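You operate a simulated robot arm through the tools that you are given. There is no shell and no other tool.

Carry out the task below with a simulated robot arm. There is one attempt and no reset: what you move stays moved.

Task
Set the controls near the fitting bench. At the end: the blue air knob is turned to on; the red lock knob is turned to lock; the blue seal arm is set to over the valve; the white valve with a blue cap from the fitting bench stands on top of the silver tip; whatever was shut is shut again. Leave all else as you found it, and nothing knocked over. The blue seal arm goes clockwise seen from above, to its stop.

It is judged by the outcome, as a careful person would: the job done as asked, and still so three seconds after it is handed in. It fails if anything else is knocked over, pushed out of place, dropped, spilled or broken. A push-on lid holds only when it is set on centred and level and pressed home; a screw cap is set on level and turned clockwise until tight.

Robot
A 6-joint arm with a two-finger gripper, fixed in place. Base frame: the origin is at the foot of the arm, x ahead of it, y to its left, z up; the work surface is at about z = 0. Lengths are in mm, angles in degrees, forces in N, time in s.
With the tool pointing down near the work surface it reaches from about 180 to 480 mm from the base axis. Its first joint turns from -66.0 to 66.0 degrees. Payload 1.76 kg.
Tool frame: the origin (TCP) lies between the finger pads and is the grasp point; the fingertips stand 29 mm ahead of it; z points along the fingers, y is the line along which they close. The gripper opens to 82 mm; its body begins 58 mm behind the TCP.
Orientation is that of the tool frame in the base frame, as [roll, pitch, yaw] about the fixed x, y, z axes, in that order (R = Rz(yaw) Ry(pitch) Rx(roll)). With the fingers straight down and closing along the base's y, the tool's x points along the base's -x, its y along +y and its z along -z.

Tools
- The arm moves only by the tool servo_tool. Its arguments are lists of equal length, an entry for each row: "translation": the shift along the tool's x, y, z in m, a list of three; "dr": the turn, a rotation vector about the tool's x, y, z in degrees, a list of three; "claw": the gripper command, from -1 (shut) to 1 (fully open), values between in proportion. In form: {"translation": [[x, y, z], ...], "dr": [[wx, wy, wz], ...], "claw": [claw, ...]}. A call has 1 to 20 rows; each row shifts and turns the commanded pose from where the row before left it, along the tool's axes as they then stand. A row lasts 0.2 s, in which the tool goes at most 50 mm and 8.6 degrees; a call with a longer step from one row to the next is refused whole, and so is a gripper value outside its range. A pose out of reach is approached as far as the arm can. The call stops where the force on the tool passes 40 N (or 10 N more than at its start, if that is more) or the arm is blocked; 0.2 s more then pass. Each finger travels about 203.5 mm/s and halts on what it meets, pressing with about 33 N; the grip force reading is that of the motor and also rises with nothing between the fingers. The clock runs only during rows and for 0.2 s after the last one: add rows that do not move to give the fingers time. The reply holds the time, the measured pose of the TCP, the force on the tool along the base axes, the opening and the grip force, in the units named above and with some noise, with the torque about the TCP (base axes, N m) and any sound that the robot's microphone picked up.
- Cameras (640 x 400 px; columns grow to the right, rows downward): "scene" is fixed at [68.3, 337.5, 437]; the picture's right is [-0.66, -0.75, 0.00], its down [-0.34, 0.30, -0.89] and it looks along [0.67, -0.59, -0.45] (base axes); focal length 214 px, centre (320, 200). "wrist" rides on the gripper at [79, 4, -90] in the tool frame; the picture's right is [-0.05, 1.00, 0.00], its down [-0.71, -0.04, -0.71] and it looks along [-0.71, -0.04, 0.71] (tool axes); focal length 256 px, centre (320, 200). There is no depth. A picture from a camera that has moved, and an enlarged one, comes with that camera's place and axes in the base frame and with its lens.
- snapshot(camera): a new picture of that camera. No time passes.
- enlarge(camera, box): a new picture of the part [left, top, right, bottom] of that camera's present view, enlarged. No time passes.
- sign_off(): hands the job in; it is judged then, once.

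Places have to be worked out from the pictures, the camera data and where the tool is seen. Open the gripper and draw the arm clear of the work before you hand the job in, unless the task says otherwise.

The tools are called after "Request:" as name(argument=value, ...) on one line, values as JSON. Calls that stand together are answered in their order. servo_tool: Moves the arm, as the interface text tells. Its arguments: {"type":"object","properties":{"translation":{"type":"array"},"dr":{"type":"array"},"claw":{"type":"array"}},"required":["translation","dr","claw"]} The other tools are called the same way: snapshot (camera) takes a picture; enlarge (camera, box) takes an enlarged picture of a part of a camera's view; sign_off () hands the job in.

At the start:

```text
clock: 0.0
eef_pos: [225.3, -91.4, 362.3]
orientation: [-180.0, 0.0, 180.0]
contact_force: [0.7, -0.3, -0.4]
moment: [0.02, -0.03, 0.0]
grip_width: 82.1
finger_force: 0.0
```

scene: 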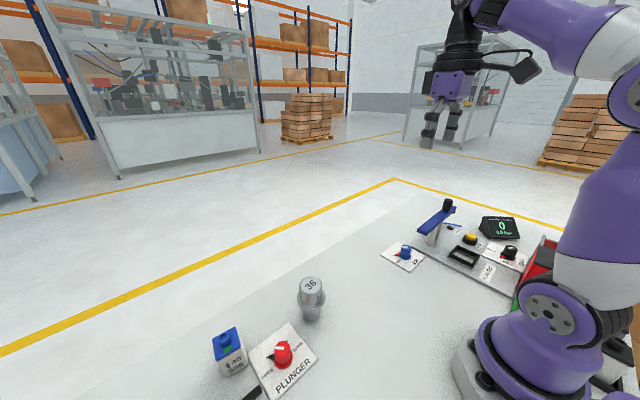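
wrist: 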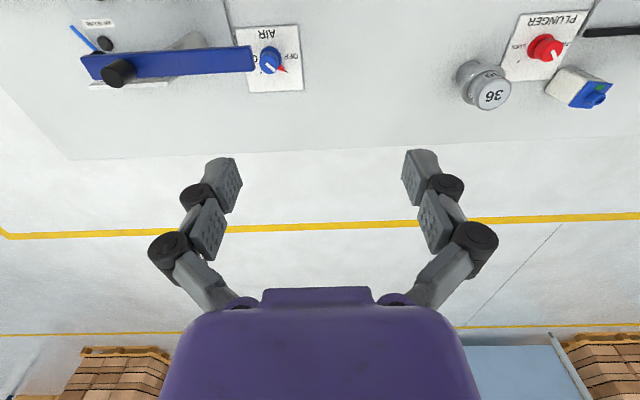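

I'll look closely at the scene first, enlarging the regions that hold the controls and the valve.

Request:
enlarge(camera="scene", box=[360, 180, 580, 318])

Request:
enlarge(camera="scene", box=[190, 260, 350, 400])

Request:
enlarge(camera="wrist", box=[50, 0, 330, 175])

Request:
enlarge(camera="wrist", box=[430, 0, 640, 131])

```text
2.90 times, centred on (470, 249) of scene
camera zoom: at [68.3, 337.5, 437.0], right [-0.66, -0.75, 0.0], down [-0.34, 0.3, -0.89], along [0.67, -0.59, -0.45], focal length 622 px, centre (-115, 58)
```

zoom: 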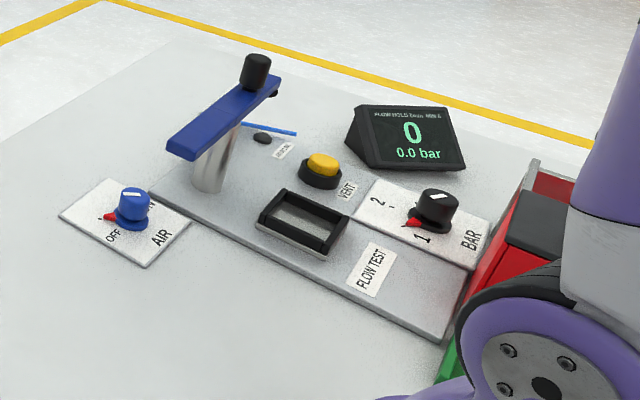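

```text
2.86 times, centred on (270, 330) of scene
camera zoom: at [68.3, 337.5, 437.0], right [-0.66, -0.75, 0.0], down [-0.34, 0.3, -0.89], along [0.67, -0.59, -0.45], focal length 613 px, centre (463, -171)
```

zoom: 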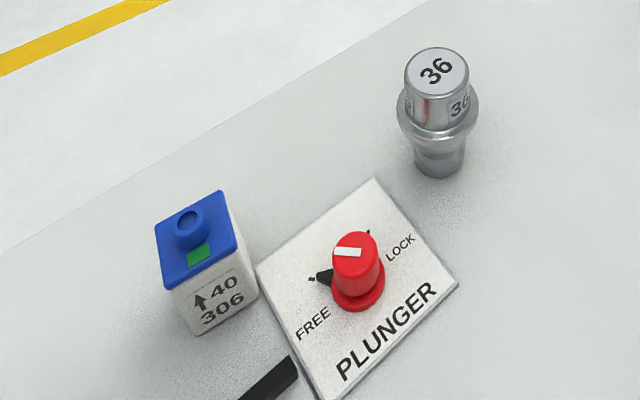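

```text
2.29 times, centred on (190, 88) of wrist
camera zoom: at [145.8, -87.0, 452.2], right [0.05, 1.0, 0.0], down [0.71, -0.04, 0.71], along [0.71, -0.04, -0.71], focal length 585 px, centre (617, 457)
```

zoom: 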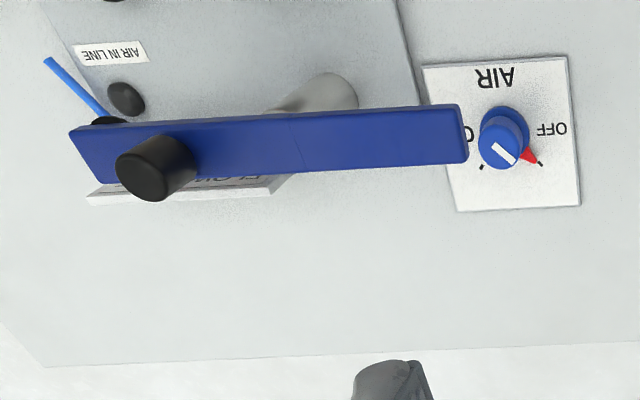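

```text
3.05 times, centred on (535, 66) of wrist
camera zoom: at [145.8, -87.0, 452.2], right [0.05, 1.0, 0.0], down [0.71, -0.04, 0.71], along [0.71, -0.04, -0.71], focal length 780 px, centre (-335, 610)
```

zoom: 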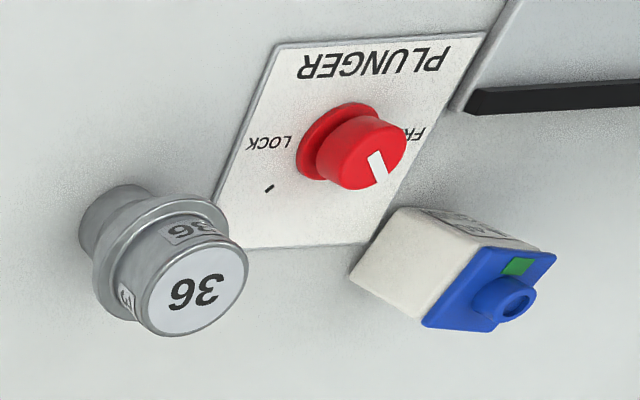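

The seal arm, AIR knob and flow-test panel are on the right (around y -170 to -400). The plunger knob, the "36" weight and the valve are on the left (y 140 to 330). I can't make out the silver tip yet, so I'll move high above the right side for a better view.

Request:
servo_tool(translation=[[0.015, -0.045, 0], [0.015, -0.045, 0], [0.015, -0.045, 0], [0.015, -0.045, 0]], dr=[[0, 0, 0], [0, 0, 0], [0, 0, 0], [0, 0, 0]], claw=[1, 1, 1, 1])

Request:
snapshot(camera="wrist")

```text
clock: 1.0
eef_pos: [164.0, -269.1, 353.2]
orientation: [-179.8, 0.0, -179.9]
contact_force: [1.2, -0.5, 1.0]
moment: [0.02, 0.01, 0.01]
grip_width: 81.9
finger_force: 0.0
out of reach, approached as far as the arm can: row 4
```

```text
taken
camera wrist: at [83.7, -264.2, 442.9], right [0.05, 1.0, 0.0], down [0.71, -0.03, 0.71], along [0.71, -0.04, -0.71], focal length 256 px, centre (320, 200)
```

wrist: 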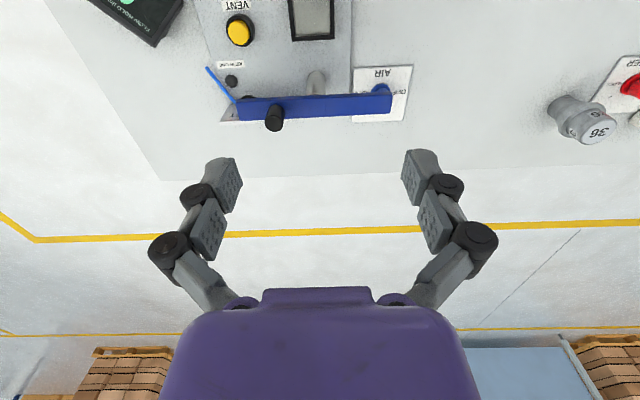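

Request:
enlarge(camera="wrist", box=[80, 0, 420, 150])

Request:
enlarge(camera="scene", box=[380, 190, 520, 290])

```text
1.88 times, centred on (250, 75) of wrist
camera zoom: at [83.7, -264.2, 442.9], right [0.05, 1.0, 0.0], down [0.71, -0.03, 0.71], along [0.71, -0.04, -0.71], focal length 482 px, centre (452, 435)
```

zoom: 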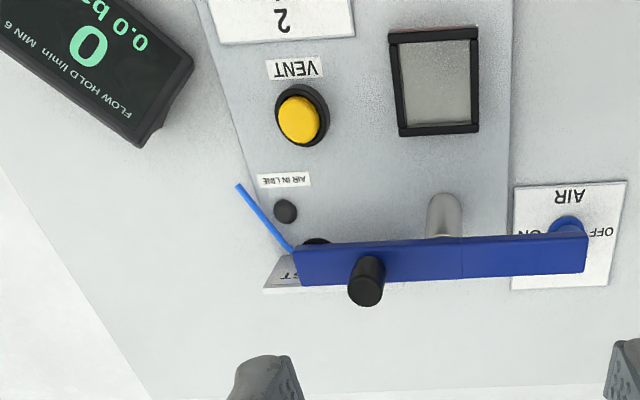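

```text
4.00 times, centred on (450, 240) of scene
camera zoom: at [68.3, 337.5, 437.0], right [-0.66, -0.75, 0.0], down [-0.34, 0.3, -0.89], along [0.67, -0.59, -0.45], focal length 858 px, centre (-200, 40)
```

zoom: 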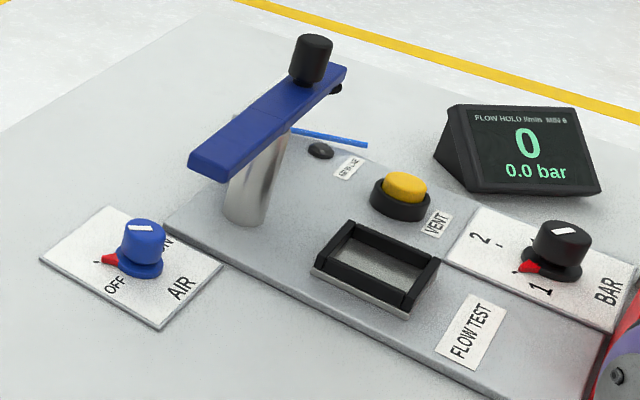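

The seal arm spans y≈-177 to -387 at x≈243, with its pivot near (243,-282). Something is hidden under its far end, so I'll lower the camera to see beneath it.

Request:
servo_tool(translation=[[0, -0.01, 0.04], [0, -0.01, 0.04], [0, -0.01, 0.04]], dr=[[0, 0, 0], [0, 0, 0], [0, 0, 0]], claw=[1, 1, 1])

Request:
snapshot(camera="wrist")

Request:
snapshot(camera="scene")

```text
clock: 1.8
eef_pos: [162.3, -298.7, 233.6]
orientation: [-179.9, -0.1, 180.0]
contact_force: [0.2, 0.0, -0.5]
moment: [0.04, -0.02, -0.01]
grip_width: 81.8
finger_force: 0.1
```

```text
taken
camera wrist: at [84.2, -293.0, 323.7], right [0.05, 1.0, 0.0], down [0.71, -0.04, 0.71], along [0.71, -0.04, -0.71], focal length 256 px, centre (320, 200)
```

wrist: 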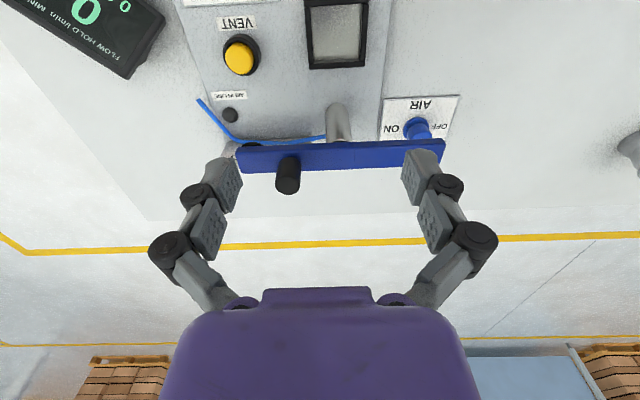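

```text
taken
```

scene: 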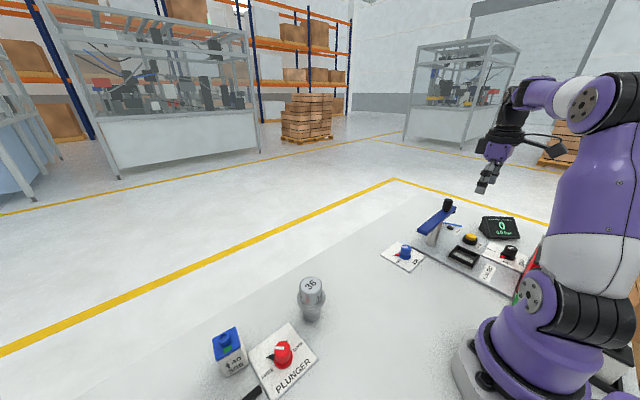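

Request:
enlarge(camera="wrist", box=[170, 0, 470, 200])

Request:
enlarge(camera="wrist", box=[180, 80, 300, 180])

```text
2.00 times, centred on (320, 100) of wrist
camera zoom: at [84.2, -293.0, 323.7], right [0.05, 1.0, 0.0], down [0.71, -0.04, 0.71], along [0.71, -0.04, -0.71], focal length 512 px, centre (320, 400)
```

zoom: 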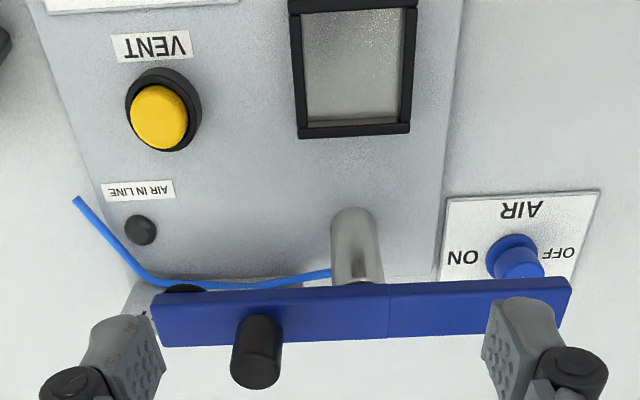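

```text
4.00 times, centred on (240, 130) of wrist
camera zoom: at [84.2, -293.0, 323.7], right [0.05, 1.0, 0.0], down [0.71, -0.04, 0.71], along [0.71, -0.04, -0.71], focal length 1024 px, centre (640, 480)
```

zoom: 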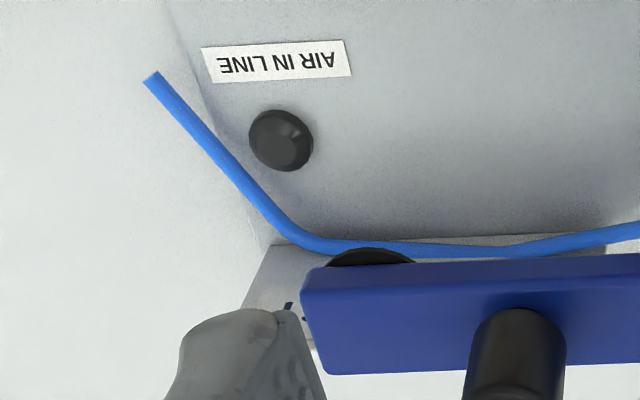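

The dark pad moves with the arm, so it's the seal under the arm's end. Rotating clockwise would bring it over the black frame near (155,-280), so I'll look at that frame closely.

Request:
enlarge(camera="wrist", box=[290, 0, 390, 75])

Request:
enlarge(camera="scene", box=[435, 235, 495, 275])

```text
5.33 times, centred on (340, 38) of wrist
camera zoom: at [84.2, -293.0, 323.7], right [0.05, 1.0, 0.0], down [0.71, -0.04, 0.71], along [0.71, -0.04, -0.71], focal length 1365 px, centre (213, 1067)
```

zoom: 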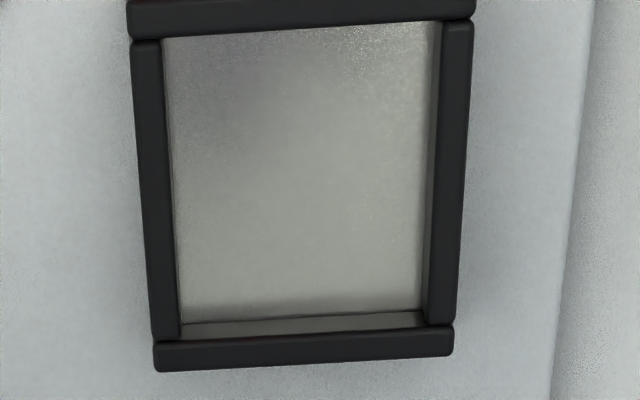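

```text
10.00 times, centred on (465, 255) of scene
camera zoom: at [68.3, 337.5, 437.0], right [-0.66, -0.75, 0.0], down [-0.34, 0.3, -0.89], along [0.67, -0.59, -0.45], focal length 2145 px, centre (-1130, -350)
```

zoom: 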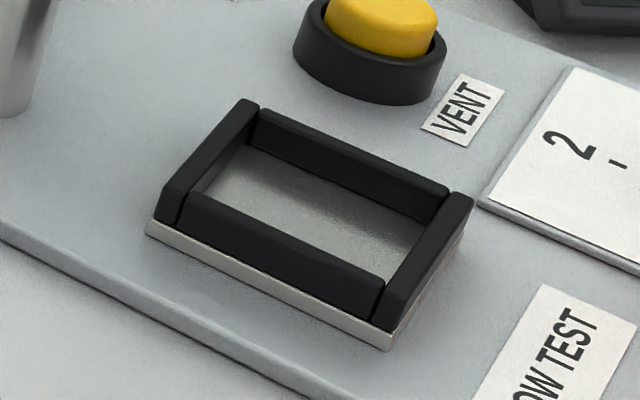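

The frame looks like a rimmed nest with a silver base. I still need to look for a silver tip on the left, so I'll rise and go there.

Request:
servo_tool(translation=[[0, 0.01, -0.045], [0, 0.02, -0.045], [-0.01, 0.045, -0.02], [-0.01, 0.045, 0], [-0.01, 0.045, 0], [-0.01, 0.045, 0], [0, 0.045, 0], [0, 0.045, 0], [0, 0.045, 0], [0, 0.045, 0], [0, 0.045, 0], [0.01, 0.045, 0], [0.01, 0.045, 0]], dr=[[0, 0, 0], [0, 0, 0], [0, 0, 0], [0, 0, 0], [0, 0, 0], [0, 0, 0], [0, 0, 0], [0, 0, 0], [0, 0, 0], [0, 0, 0], [0, 0, 0], [0, 0, 0], [0, 0, 0]], claw=[1, 1, 1, 1, 1, 1, 1, 1, 1, 1, 1, 1, 1])

Request:
snapshot(camera="wrist")

Request:
snapshot(camera="scene")

```text
refused: row 3 steps farther than a row can; nothing moved
```

```text
taken
camera wrist: at [84.2, -293.0, 323.7], right [0.05, 1.0, 0.0], down [0.71, -0.04, 0.71], along [0.71, -0.04, -0.71], focal length 256 px, centre (320, 200)
```

wrist: 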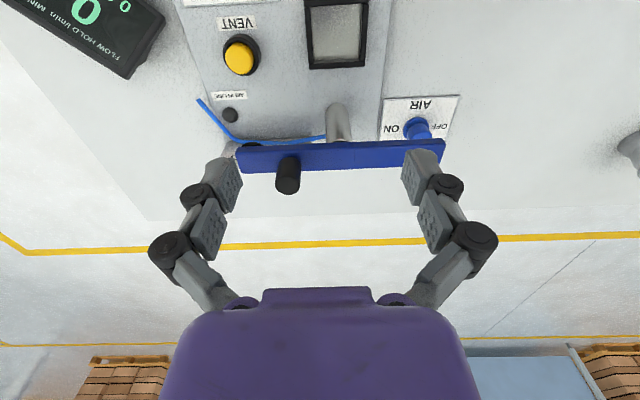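

```text
taken
```

scene: 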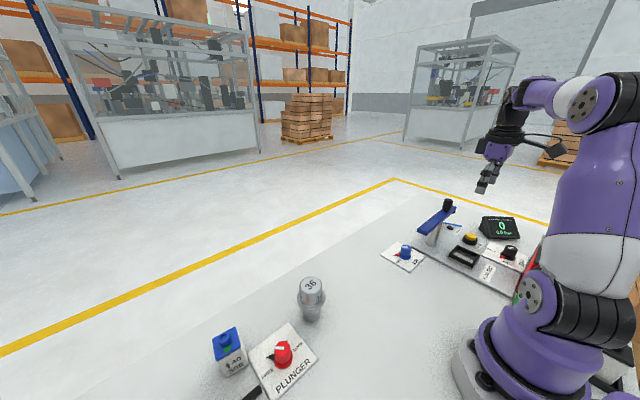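

That was refused because one step was too long. I'll repeat it with slightly shorter steps.

Request:
servo_tool(translation=[[0, 0.01, -0.045], [0, 0.02, -0.042], [-0.01, 0.045, 0], [-0.01, 0.045, 0], [-0.01, 0.045, 0], [-0.01, 0.045, 0], [0, 0.045, 0], [0, 0.045, 0], [0, 0.045, 0], [0, 0.045, 0], [0, 0.045, 0], [0.01, 0.045, 0], [0.01, 0.045, 0]], dr=[[0, 0, 0], [0, 0, 0], [0, 0, 0], [0, 0, 0], [0, 0, 0], [0, 0, 0], [0, 0, 0], [0, 0, 0], [0, 0, 0], [0, 0, 0], [0, 0, 0], [0, 0, 0], [0, 0, 0]], claw=[1, 1, 1, 1, 1, 1, 1, 1, 1, 1, 1, 1, 1])

Request:
snapshot(camera="wrist")

Request:
snapshot(camera="scene")

```text
clock: 4.6
eef_pos: [180.4, 227.3, 319.7]
orientation: [-179.9, -0.1, 180.0]
contact_force: [0.0, 0.2, 0.7]
moment: [-0.01, 0.01, -0.02]
grip_width: 82.0
finger_force: 0.0
```

```text
taken
camera wrist: at [100.4, 231.3, 409.9], right [0.05, 1.0, 0.0], down [0.71, -0.04, 0.71], along [0.71, -0.04, -0.71], focal length 256 px, centre (320, 200)
```

wrist: 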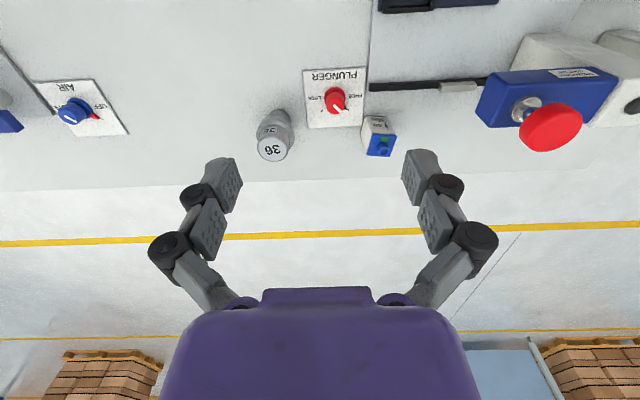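

```text
taken
```

scene: 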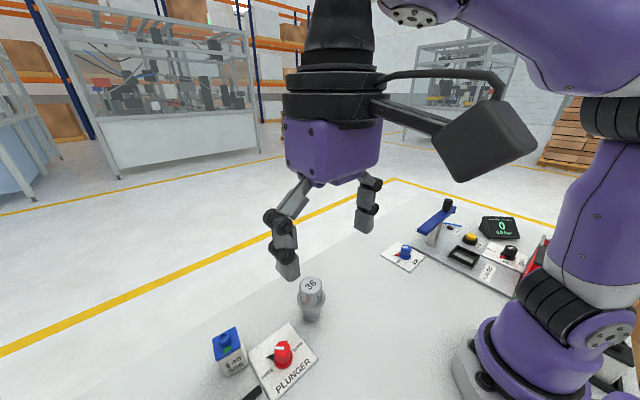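

On the left there is a white machine with a blue head and a red plunger. I'll enlarge it.

Request:
enlarge(camera="wrist", box=[440, 0, 640, 170])

Request:
enlarge(camera="wrist", box=[340, 0, 520, 170])

```text
2.35 times, centred on (540, 85) of wrist
camera zoom: at [100.4, 231.3, 409.9], right [0.05, 1.0, 0.0], down [0.71, -0.04, 0.71], along [0.71, -0.04, -0.71], focal length 602 px, centre (-198, 471)
```

zoom: 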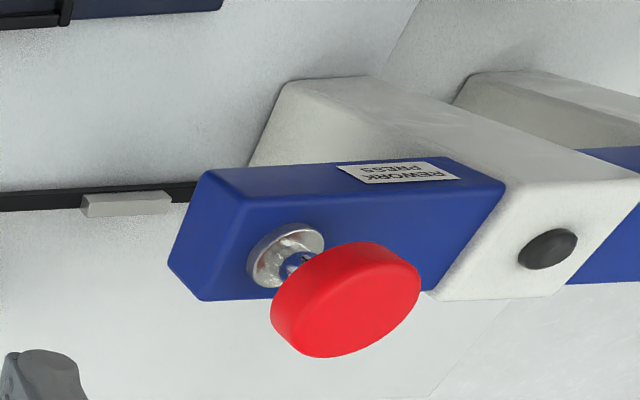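

```text
2.35 times, centred on (430, 85) of wrist
camera zoom: at [100.4, 231.3, 409.9], right [0.05, 1.0, 0.0], down [0.71, -0.04, 0.71], along [0.71, -0.04, -0.71], focal length 602 px, centre (61, 471)
```

zoom: 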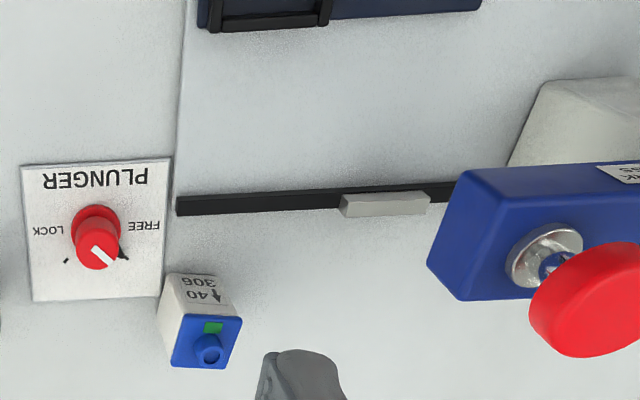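

It's labelled REWORK PRESS, and there's a rail with a grey block beside it. I'll move further left to see the whole of that area.

Request:
servo_tool(translation=[[0, 0.045, -0.01], [0, 0.045, -0.01], [0, 0.03, -0.01]], dr=[[0, 0, 0], [0, 0, 0], [0, 0, 0]], claw=[1, 1, 1])

Request:
snapshot(camera="wrist")

```text
clock: 5.4
eef_pos: [169.3, 327.4, 314.8]
orientation: [-180.0, 0.0, -180.0]
contact_force: [0.3, -0.5, 0.8]
moment: [-0.02, 0.0, 0.01]
grip_width: 82.3
finger_force: 0.1
out of reach, approached as far as the arm can: row 2, 3
```

```text
taken
camera wrist: at [90.1, 331.4, 406.5], right [0.05, 1.0, 0.0], down [0.71, -0.04, 0.71], along [0.71, -0.04, -0.71], focal length 256 px, centre (320, 200)
```

wrist: 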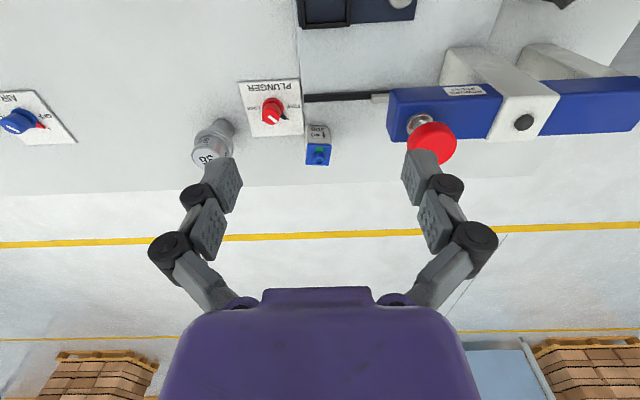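

Request:
enlarge(camera="wrist", box=[290, 0, 640, 180])

Request:
enlarge(camera="wrist", box=[180, 60, 340, 180])

```text
1.83 times, centred on (465, 90) of wrist
camera zoom: at [90.1, 331.4, 406.5], right [0.05, 1.0, 0.0], down [0.71, -0.04, 0.71], along [0.71, -0.04, -0.71], focal length 468 px, centre (55, 401)
```

zoom: 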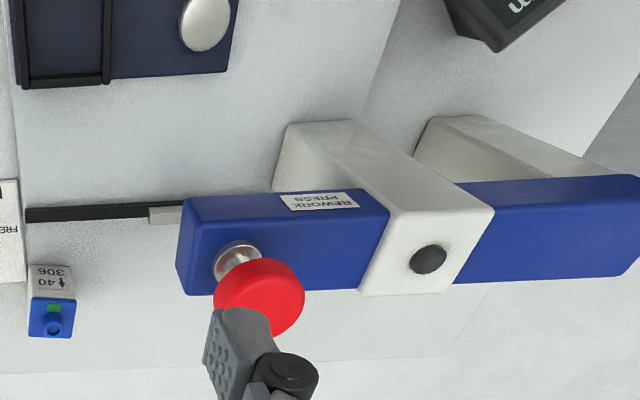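

```text
3.33 times, centred on (260, 120) of wrist
camera zoom: at [90.1, 331.4, 406.5], right [0.05, 1.0, 0.0], down [0.71, -0.04, 0.71], along [0.71, -0.04, -0.71], focal length 853 px, centre (520, 467)
```

zoom: 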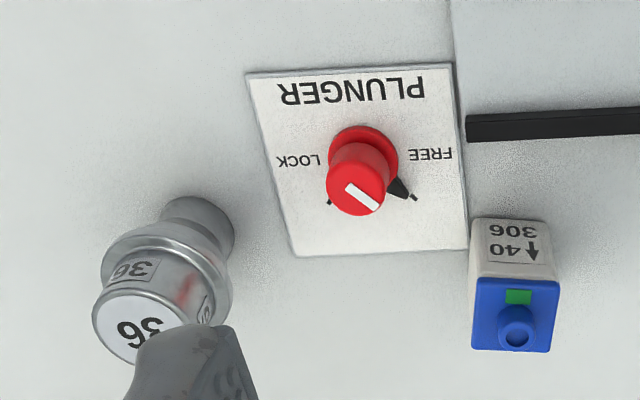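

There's a dark-blue case with a silver disk at lower x, partly out of view. I'll yaw the tool 90° so the wrist camera looks toward +y at the left station.

Request:
servo_tool(translation=[[0, -0.04, 0], [0, -0.04, 0], [0, -0.02, 0], [0, 0, 0], [0, 0, 0], [0, 0, 0], [0, 0, 0], [0, 0, 0], [0, 0, 0], [0, 0, 0], [0, 0, 0], [0, 0, 0], [0, 0, 0], [0, 0, 0]], dr=[[0, 0, 0], [0, 0, 0], [0, 0, 0], [0, 0, -8.2], [0, 0, -8.2], [0, 0, -8.2], [0, 0, -8.2], [0, 0, -8.2], [0, 0, -8.2], [0, 0, -8.2], [0, 0, -8.2], [0, 0, -8.2], [0, 0, -8.2], [0, 0, -8.0]], claw=[1, 1, 1, 1, 1, 1, 1, 1, 1, 1, 1, 1, 1, 1])

Request:
snapshot(camera="wrist")

```text
clock: 8.4
eef_pos: [170.6, 224.0, 317.5]
orientation: [-180.0, 0.0, -89.9]
contact_force: [0.4, -0.2, 0.1]
moment: [-0.03, 0.0, 0.0]
grip_width: 82.1
finger_force: 0.1
```

```text
taken
camera wrist: at [167.0, 145.7, 408.2], right [-1.0, 0.05, 0.0], down [0.04, 0.71, 0.71], along [0.04, 0.71, -0.71], focal length 256 px, centre (320, 200)
```

wrist: 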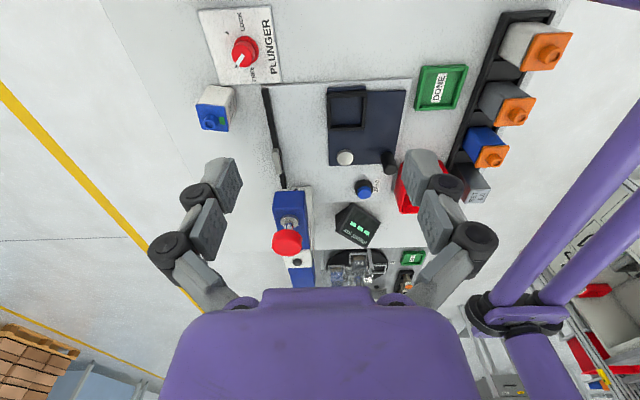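

Request:
enlarge(camera="wrist", box=[180, 0, 400, 160])

Request:
enlarge(camera="wrist", box=[380, 0, 600, 220])

Request:
enlarge(camera="wrist", box=[240, 120, 440, 300])

```text
2.50 times, centred on (290, 80) of wrist
camera zoom: at [167.0, 145.7, 408.2], right [-1.0, 0.05, 0.0], down [0.04, 0.71, 0.71], along [0.04, 0.71, -0.71], focal length 640 px, centre (395, 500)
```

zoom: 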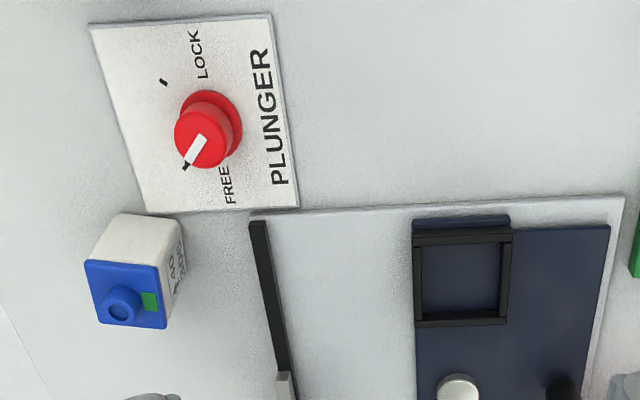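

```text
1.82 times, centred on (490, 110) of wrist
camera zoom: at [167.0, 145.7, 408.2], right [-1.0, 0.05, 0.0], down [0.04, 0.71, 0.71], along [0.04, 0.71, -0.71], focal length 465 px, centre (11, 364)
```

zoom: 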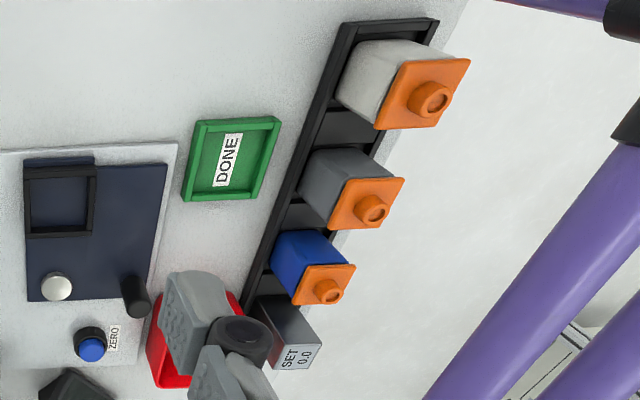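

```text
2.22 times, centred on (340, 210) of wrist
camera zoom: at [167.0, 145.7, 408.2], right [-1.0, 0.05, 0.0], down [0.04, 0.71, 0.71], along [0.04, 0.71, -0.71], focal length 569 px, centre (276, 178)
```

zoom: 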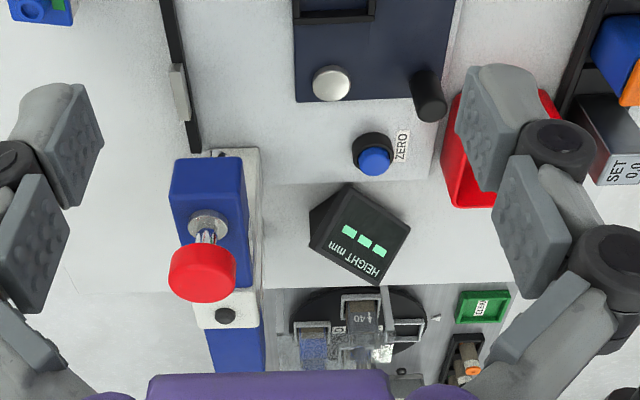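

This shows a height-gauge station (dark-blue slab with a nest, a silver dome, a ZERO button and a display) and a rack of orange-capped valves. I'll zoom in on the silver dome, which is one candidate for the "tip".

Request:
enlarge(camera="wrist", box=[310, 70, 430, 210])

Request:
enlarge(camera="wrist", box=[300, 200, 440, 300])

```text
2.86 times, centred on (370, 140) of wrist
camera zoom: at [167.0, 145.7, 408.2], right [-1.0, 0.05, 0.0], down [0.04, 0.71, 0.71], along [0.04, 0.71, -0.71], focal length 731 px, centre (177, 371)
```

zoom: 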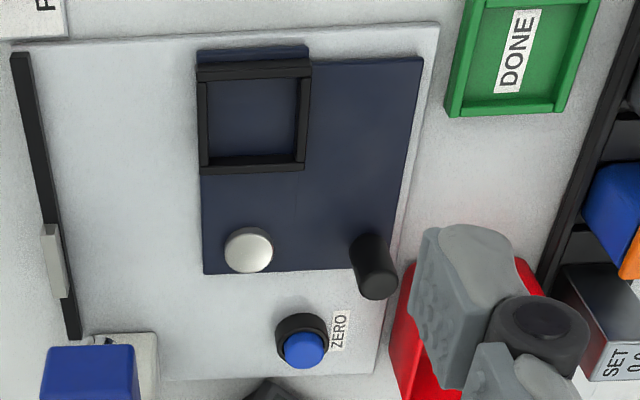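

```text
4.00 times, centred on (370, 250) of wrist
camera zoom: at [167.0, 145.7, 408.2], right [-1.0, 0.05, 0.0], down [0.04, 0.71, 0.71], along [0.04, 0.71, -0.71], focal length 1024 px, centre (120, 0)
```

zoom: 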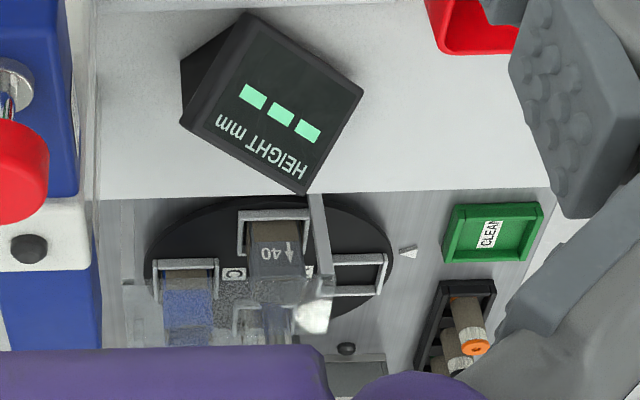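

The silver dome is just the pivot of the dark-blue plate, and it lies at about 71° azimuth, outside the first joint's range. I'll look more closely at the "36" silver object, which looks like a press tip.

Request:
servo_tool(translation=[[0.032, -0.022, 0.016], [0.032, -0.022, 0.016], [0.032, -0.022, 0.016], [0.032, -0.022, 0.016], [0.032, -0.022, 0.016], [0.032, -0.022, 0.016]], dr=[[0, 0, 0], [0, 0, 0], [0, 0, 0], [0, 0, 0], [0, 0, 0], [0, 0, 0]], claw=[1, 1, 1, 1, 1, 1])

Request:
snapshot(camera="wrist")

Request:
snapshot(camera="scene")

```text
clock: 9.8
eef_pos: [301.9, 34.4, 221.0]
orientation: [-180.0, -0.1, -89.9]
contact_force: [0.2, -0.4, -0.6]
moment: [-0.03, 0.03, 0.02]
grip_width: 81.9
finger_force: 0.1
```

```text
taken
camera wrist: at [297.9, -45.1, 311.6], right [-1.0, 0.05, 0.0], down [0.04, 0.71, 0.71], along [0.04, 0.71, -0.71], focal length 256 px, centre (320, 200)
```

wrist: 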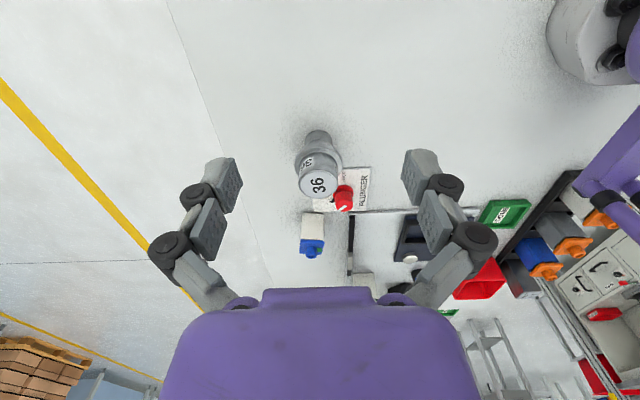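

```text
taken
```

scene: 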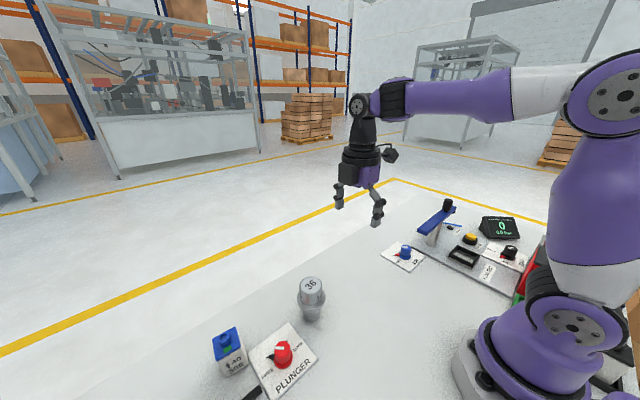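

Request:
enlarge(camera="wrist", box=[270, 120, 390, 270])

Request:
enlarge(camera="scene", box=[280, 260, 345, 330])

Request:
enlarge(camera="scene", box=[470, 200, 640, 400])

```text
2.67 times, centred on (330, 195) of wrist
camera zoom: at [297.9, -45.1, 311.6], right [-1.0, 0.05, 0.0], down [0.04, 0.71, 0.71], along [0.04, 0.71, -0.71], focal length 683 px, centre (293, 213)
```

zoom: 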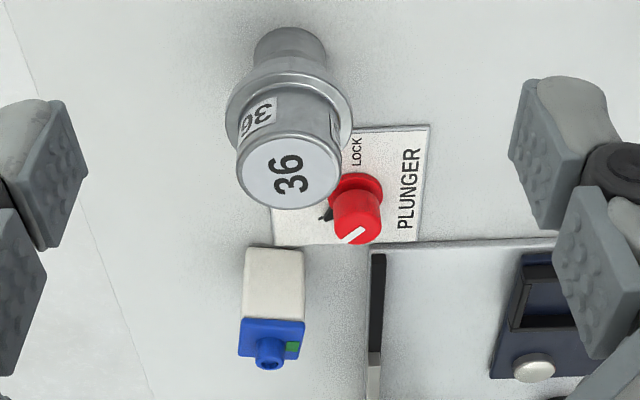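

```text
5.71 times, centred on (312, 295) of scene
camera zoom: at [68.3, 337.5, 437.0], right [-0.66, -0.75, 0.0], down [-0.34, 0.3, -0.89], along [0.67, -0.59, -0.45], focal length 1226 px, centre (363, -343)
```

zoom: 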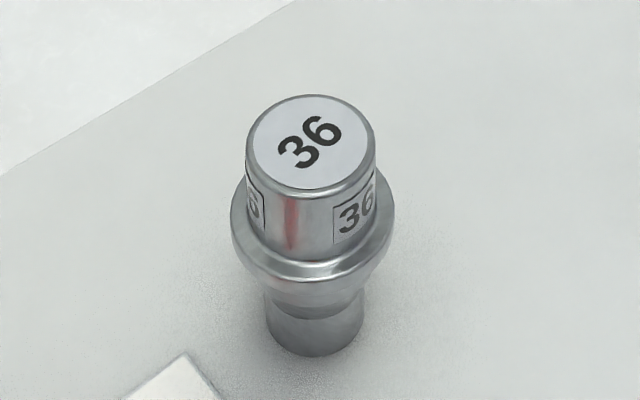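

```text
2.00 times, centred on (555, 300) of scene
camera zoom: at [68.3, 337.5, 437.0], right [-0.66, -0.75, 0.0], down [-0.34, 0.3, -0.89], along [0.67, -0.59, -0.45], focal length 429 px, centre (-150, 0)
```

zoom: 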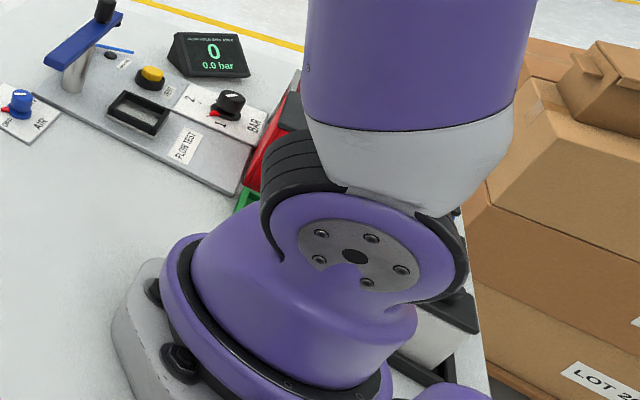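

The "36" object is a free-standing silver press tip, and nothing else in reach fits the description, so I take it as the silver tip. The seal arm's near end overhangs the AIR knob, so the arm goes first. I'll move above its black handle to measure it.

Request:
servo_tool(translation=[[0.042, 0.007, -0.01], [0.042, 0.007, -0.01], [0.042, 0.007, -0.01], [0.042, 0.007, -0.005], [0.042, 0.007, 0], [0.042, 0.007, 0], [0.042, 0.007, 0], [0.04, 0.007, 0]], dr=[[0, 0, 0], [0, 0, 0], [0, 0, 0], [0, 0, 0], [0, 0, 0], [0, 0, 0], [0, 0, 0], [0, 0, 0]], claw=[1, 1, 1, 1, 1, 1, 1, 1])

Request:
snapshot(camera="wrist")

Request:
snapshot(camera="scene")

```text
clock: 11.6
eef_pos: [245.4, -303.0, 255.5]
orientation: [-179.9, 0.0, -89.9]
contact_force: [0.0, -0.1, 0.8]
moment: [0.03, 0.0, 0.03]
grip_width: 82.1
finger_force: 0.0
```

```text
taken
camera wrist: at [242.3, -382.1, 346.4], right [-1.0, 0.05, 0.0], down [0.04, 0.71, 0.71], along [0.04, 0.71, -0.71], focal length 256 px, centre (320, 200)
```

wrist: 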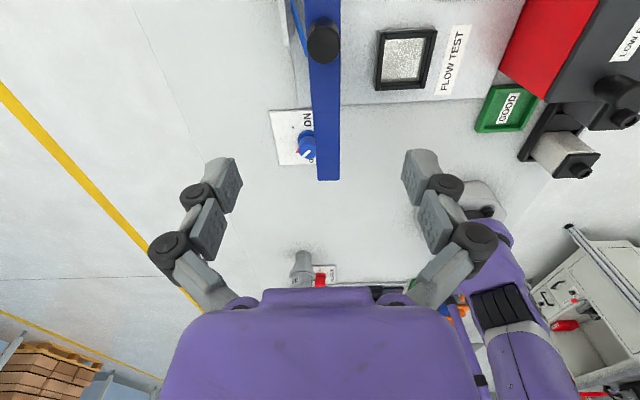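

```text
taken
```

scene: 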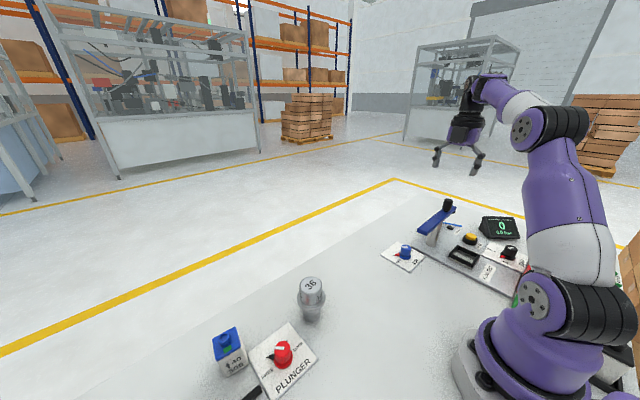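

Request:
enlarge(camera="wrist", box=[260, 0, 400, 190])

Request:
enlarge(camera="scene", box=[410, 190, 470, 260])

Request:
enlarge(camera="wrist", box=[440, 0, 640, 200])

```text
2.11 times, centred on (330, 95) of wrist
camera zoom: at [242.3, -382.1, 346.4], right [-1.0, 0.05, 0.0], down [0.04, 0.71, 0.71], along [0.04, 0.71, -0.71], focal length 539 px, centre (299, 421)
```

zoom: 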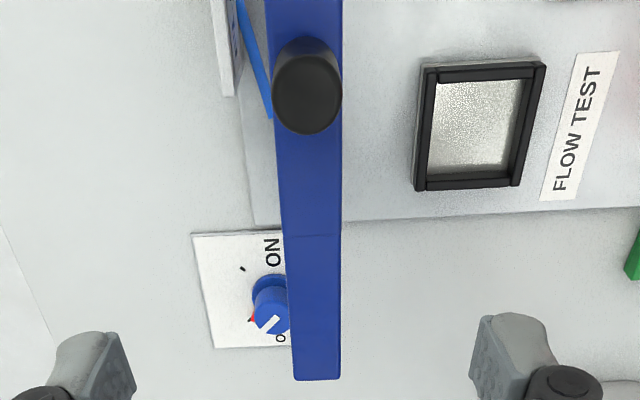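

```text
5.71 times, centred on (440, 225) of scene
camera zoom: at [68.3, 337.5, 437.0], right [-0.66, -0.75, 0.0], down [-0.34, 0.3, -0.89], along [0.67, -0.59, -0.45], focal length 1226 px, centre (-366, 57)
```

zoom: 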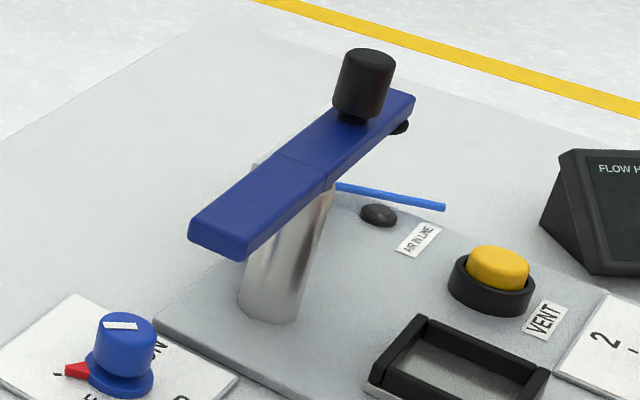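

```text
2.00 times, centred on (540, 100) of wrist
camera zoom: at [242.3, -382.1, 346.4], right [-1.0, 0.05, 0.0], down [0.04, 0.71, 0.71], along [0.04, 0.71, -0.71], focal length 512 px, centre (-120, 400)
```

zoom: 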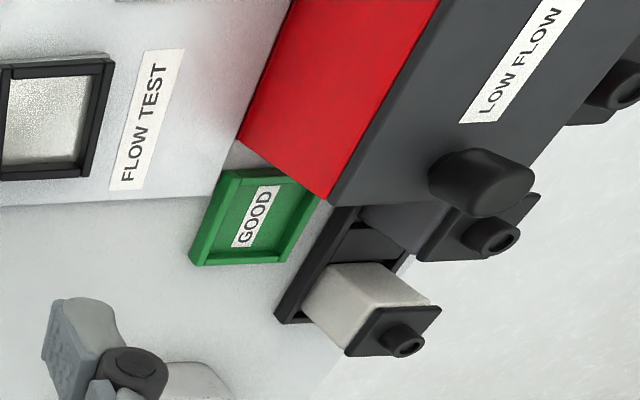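

The black handle is a cylinder about 22 mm in diameter at roughly (244,-331), spanning z≈112–147, with the arm's top face at z≈110. I'll centre above it and descend to TCP z≈152 with the fingers open.

Request:
servo_tool(translation=[[0.028, 0.001, 0], [0, 0, 0.04], [0, 0, 0.035], [0, 0, 0.015]], dr=[[0, 0, 0], [0, 0, 0], [0, 0, 0], [0, 0, 0]], claw=[1, 1, 1, 1])

Request:
snapshot(camera="scene")

Request:
snapshot(camera="wrist")

```text
clock: 12.6
eef_pos: [245.5, -329.3, 167.5]
orientation: [180.0, -0.2, -90.0]
contact_force: [-0.2, -0.8, 0.9]
moment: [-0.01, 0.02, -0.01]
grip_width: 81.9
finger_force: 0.1
```

```text
taken
```

scene: 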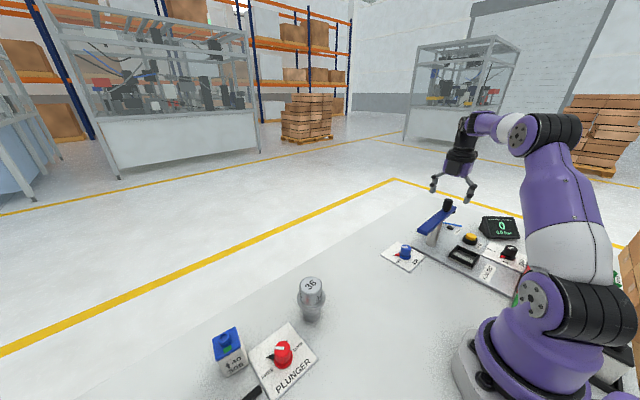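

```text
taken
camera wrist: at [240.9, -408.5, 257.3], right [-1.0, 0.05, 0.0], down [0.04, 0.71, 0.71], along [0.04, 0.71, -0.71], focal length 256 px, centre (320, 200)
```

wrist: 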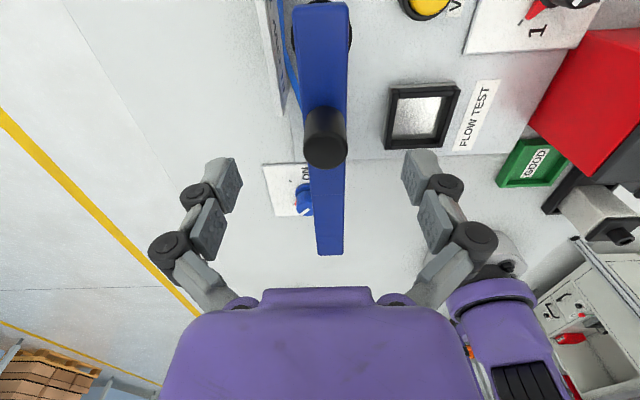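

The handle is about 3 mm toward -x and 3 mm toward -y from the tool axis. I'll make that correction, descend to z≈150, and then close gently on the handle.

Request:
servo_tool(translation=[[0.003, 0.003, 0.008], [0, 0, 0.009], [0, 0, 0], [0, 0, 0], [0, 0, 0]], dr=[[0, 0, 0], [0, 0, 0], [0, 0, 0], [0, 0, 0], [0, 0, 0]], claw=[1, 1, 0.0, -0.5, -0.6])

Request:
snapshot(camera="wrist")

```text
clock: 13.8
eef_pos: [242.6, -333.2, 149.7]
orientation: [180.0, 0.0, -90.0]
contact_force: [-2.3, -0.7, 11.1]
moment: [-0.12, 0.06, -0.11]
grip_width: 23.5
finger_force: 35.8
```

```text
taken
camera wrist: at [237.9, -411.8, 240.7], right [-1.0, 0.05, 0.0], down [0.04, 0.71, 0.71], along [0.04, 0.7, -0.71], focal length 256 px, centre (320, 200)
```

wrist: 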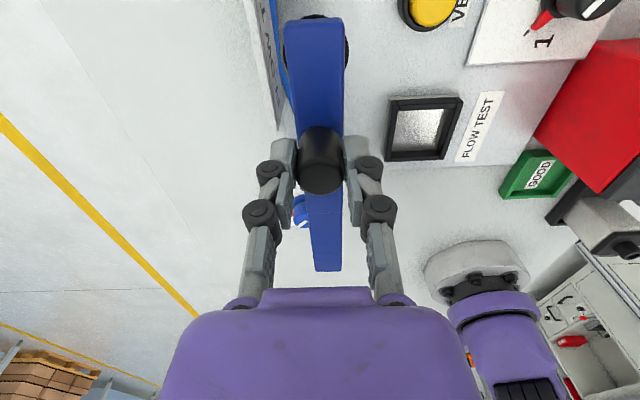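

The handle is gripped at 23.5 mm, but there's 11 N of upward force, so the fingertips probably touch the arm's top. I'll loosen slightly, rise 4 mm and re-grip.

Request:
servo_tool(translation=[[0, 0, 0], [0, 0, -0.004], [0, 0, 0], [0, 0, 0]], dr=[[0, 0, 0], [0, 0, 0], [0, 0, 0], [0, 0, 0]], claw=[-0.3, -0.3, -0.5, -0.5])

```text
clock: 14.8
eef_pos: [242.2, -332.3, 153.3]
orientation: [180.0, 0.0, -90.1]
contact_force: [-4.1, -1.7, -4.3]
moment: [0.05, 0.08, 0.04]
grip_width: 23.4
finger_force: 36.1
```

The force is near zero now and the handle is still held. I'll swing the arm clockwise around the pivot (243,-282), handle radius about 50 mm, turning the tool with it for the first 24°.

Request:
servo_tool(translation=[[-0.00028, 0.00526, 0], [-0.00028, 0.00526, 0], [-0.00028, 0.00526, 0], [-0.00028, 0.00526, 0]], dr=[[0, 0, 6], [0, 0, 6], [0, 0, 6], [0, 0, 6]], claw=[-0.5, -0.5, -0.5, -0.5])

Request:
snapshot(camera="wrist")

```text
clock: 15.8
eef_pos: [221.4, -328.0, 154.6]
orientation: [-180.0, -0.1, -114.3]
contact_force: [-1.9, -11.3, -11.6]
moment: [-0.65, 0.2, -0.11]
grip_width: 23.5
finger_force: 36.2
```

```text
taken
camera wrist: at [186.0, -398.9, 244.0], right [-0.89, 0.46, 0.0], down [0.32, 0.63, 0.71], along [0.32, 0.63, -0.71], focal length 256 px, centre (320, 200)
```

wrist: 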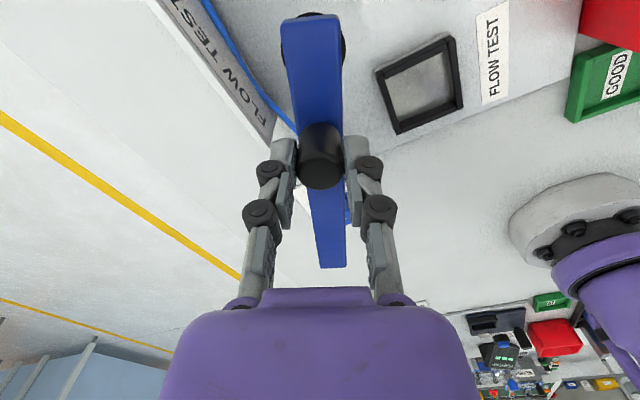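

The arm is turning and the force is about 11 N toward -y, so the true radius is slightly larger. I'll continue the arc with a small outward correction.

Request:
servo_tool(translation=[[0.0005, 0.0053, 0.0005], [0.0003, 0.0054, 0.0005], [-0.0001, 0.0054, 0], [-0.0003, 0.0054, 0], [-0.0003, 0.0054, 0]], dr=[[0, 0, 6], [0, 0, 6], [0, 0, 6], [0, 0, 6], [0, 0, 6]], claw=[-0.5, -0.5, -0.5, -0.5, -0.5])

Request:
snapshot(camera="wrist")

```text
clock: 17.0
eef_pos: [200.5, -312.0, 153.9]
orientation: [-179.8, -0.1, -144.1]
contact_force: [-2.8, 4.5, 16.2]
moment: [0.25, 0.0, 0.28]
grip_width: 23.4
finger_force: 35.7
```

```text
taken
camera wrist: at [134.4, -355.6, 243.9], right [-0.54, 0.84, 0.0], down [0.59, 0.38, 0.71], along [0.59, 0.38, -0.71], focal length 256 px, centre (320, 200)
```

wrist: 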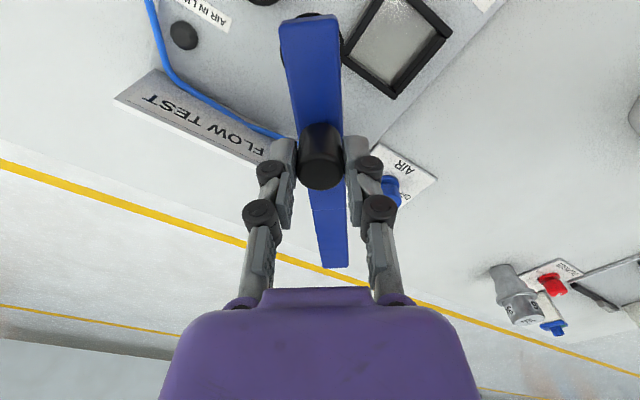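

About 54° done with the arm following and the handle radius near 52 mm. I'll continue in small steps toward the stop, raising by half a millimetre to ease the vertical load.

Request:
servo_tool(translation=[[-0.0003, 0.0054, -0.0005], [-0.0003, 0.0054, 0], [-0.0003, 0.0054, 0], [-0.0003, 0.0054, 0]], dr=[[0, 0, 6], [0, 0, 6], [0, 0, 6], [0, 0, 6]], claw=[-0.5, -0.5, -0.5, -0.5])

Request:
snapshot(camera="wrist")

Request:
snapshot(camera="scene")

```text
clock: 18.0
eef_pos: [191.3, -292.4, 153.0]
orientation: [179.9, -0.1, -168.2]
contact_force: [-24.2, -7.4, 15.7]
moment: [-0.2, 0.67, -0.04]
grip_width: 23.8
finger_force: 36.0
```

```text
taken
camera wrist: at [113.2, -304.6, 243.8], right [-0.15, 0.99, 0.0], down [0.7, 0.11, 0.71], along [0.7, 0.11, -0.71], focal length 256 px, centre (320, 200)
```

wrist: 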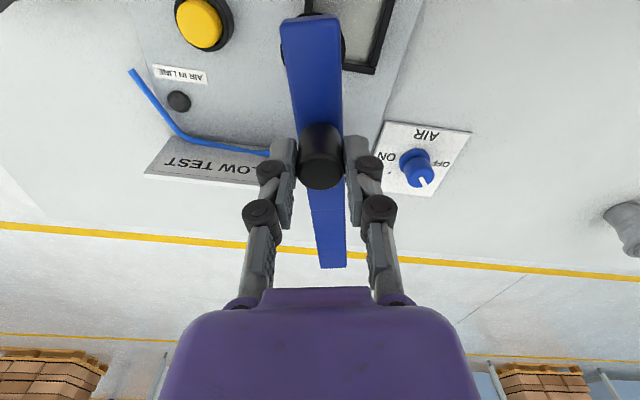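

```text
taken
```

scene: 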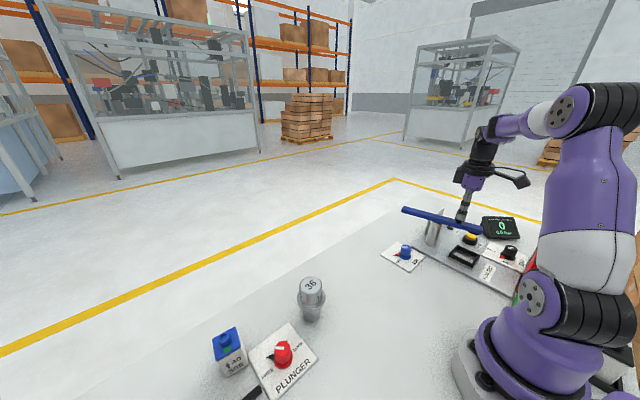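

The 24 N along -x shows the handle circle is centred nearer (242.5,-278) with radius about 54 mm. I'll shift outward a little, raise slightly, and continue toward the stop.

Request:
servo_tool(translation=[[0.0014, 0.0056, -0.001], [-0.0002, 0.0057, 0], [-0.0003, 0.0055, 0]], dr=[[0, 0, 4], [0, 0, 6], [0, 0, 6]], claw=[-0.5, -0.5, -0.5])

Request:
snapshot(camera="wrist")

Request:
snapshot(camera="scene")

```text
clock: 18.9
eef_pos: [189.7, -278.3, 153.4]
orientation: [-179.5, 0.3, 175.9]
contact_force: [0.4, -4.6, -3.6]
moment: [-0.12, 0.21, 0.14]
grip_width: 23.7
finger_force: 36.5
stopped in row 3: the force on the tool passed its limit at 42 N (the readings are from after the stop); the commanded pose is now the measured one
```

```text
taken
camera wrist: at [110.5, -269.0, 244.3], right [0.12, 0.99, -0.01], down [0.7, -0.08, 0.71], along [0.71, -0.09, -0.7], focal length 256 px, centre (320, 200)
```

wrist: 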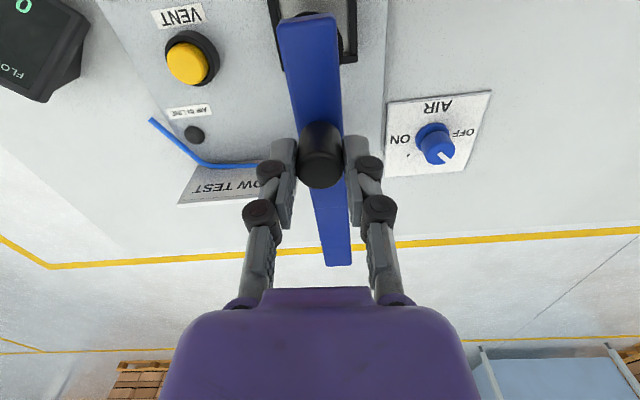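

```text
taken
```

scene: 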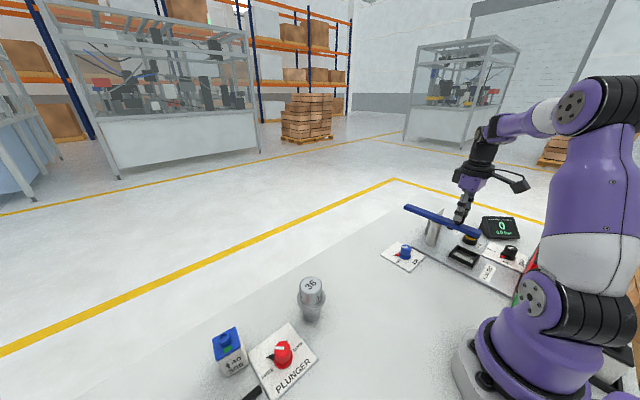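

The motion stopped at 42 N with the handle near 90° of rotation, which is probably the stop. I'll confirm with a small further push in the same direction.

Request:
servo_tool(translation=[[0, 0.0015, 0], [0, 0.0015, 0]], dr=[[0, 0, 0], [0, 0, 0]], claw=[-0.5, -0.5])

```text
clock: 19.5
eef_pos: [189.7, -279.5, 154.1]
orientation: [-179.1, 0.4, 175.7]
contact_force: [0.8, -4.8, -3.5]
moment: [-0.15, 0.14, 0.11]
grip_width: 23.5
finger_force: 36.0
stopped in row 2: the force on the tool passed its limit at 45 N (the readings are from after the stop); the commanded pose is now the measured one
```

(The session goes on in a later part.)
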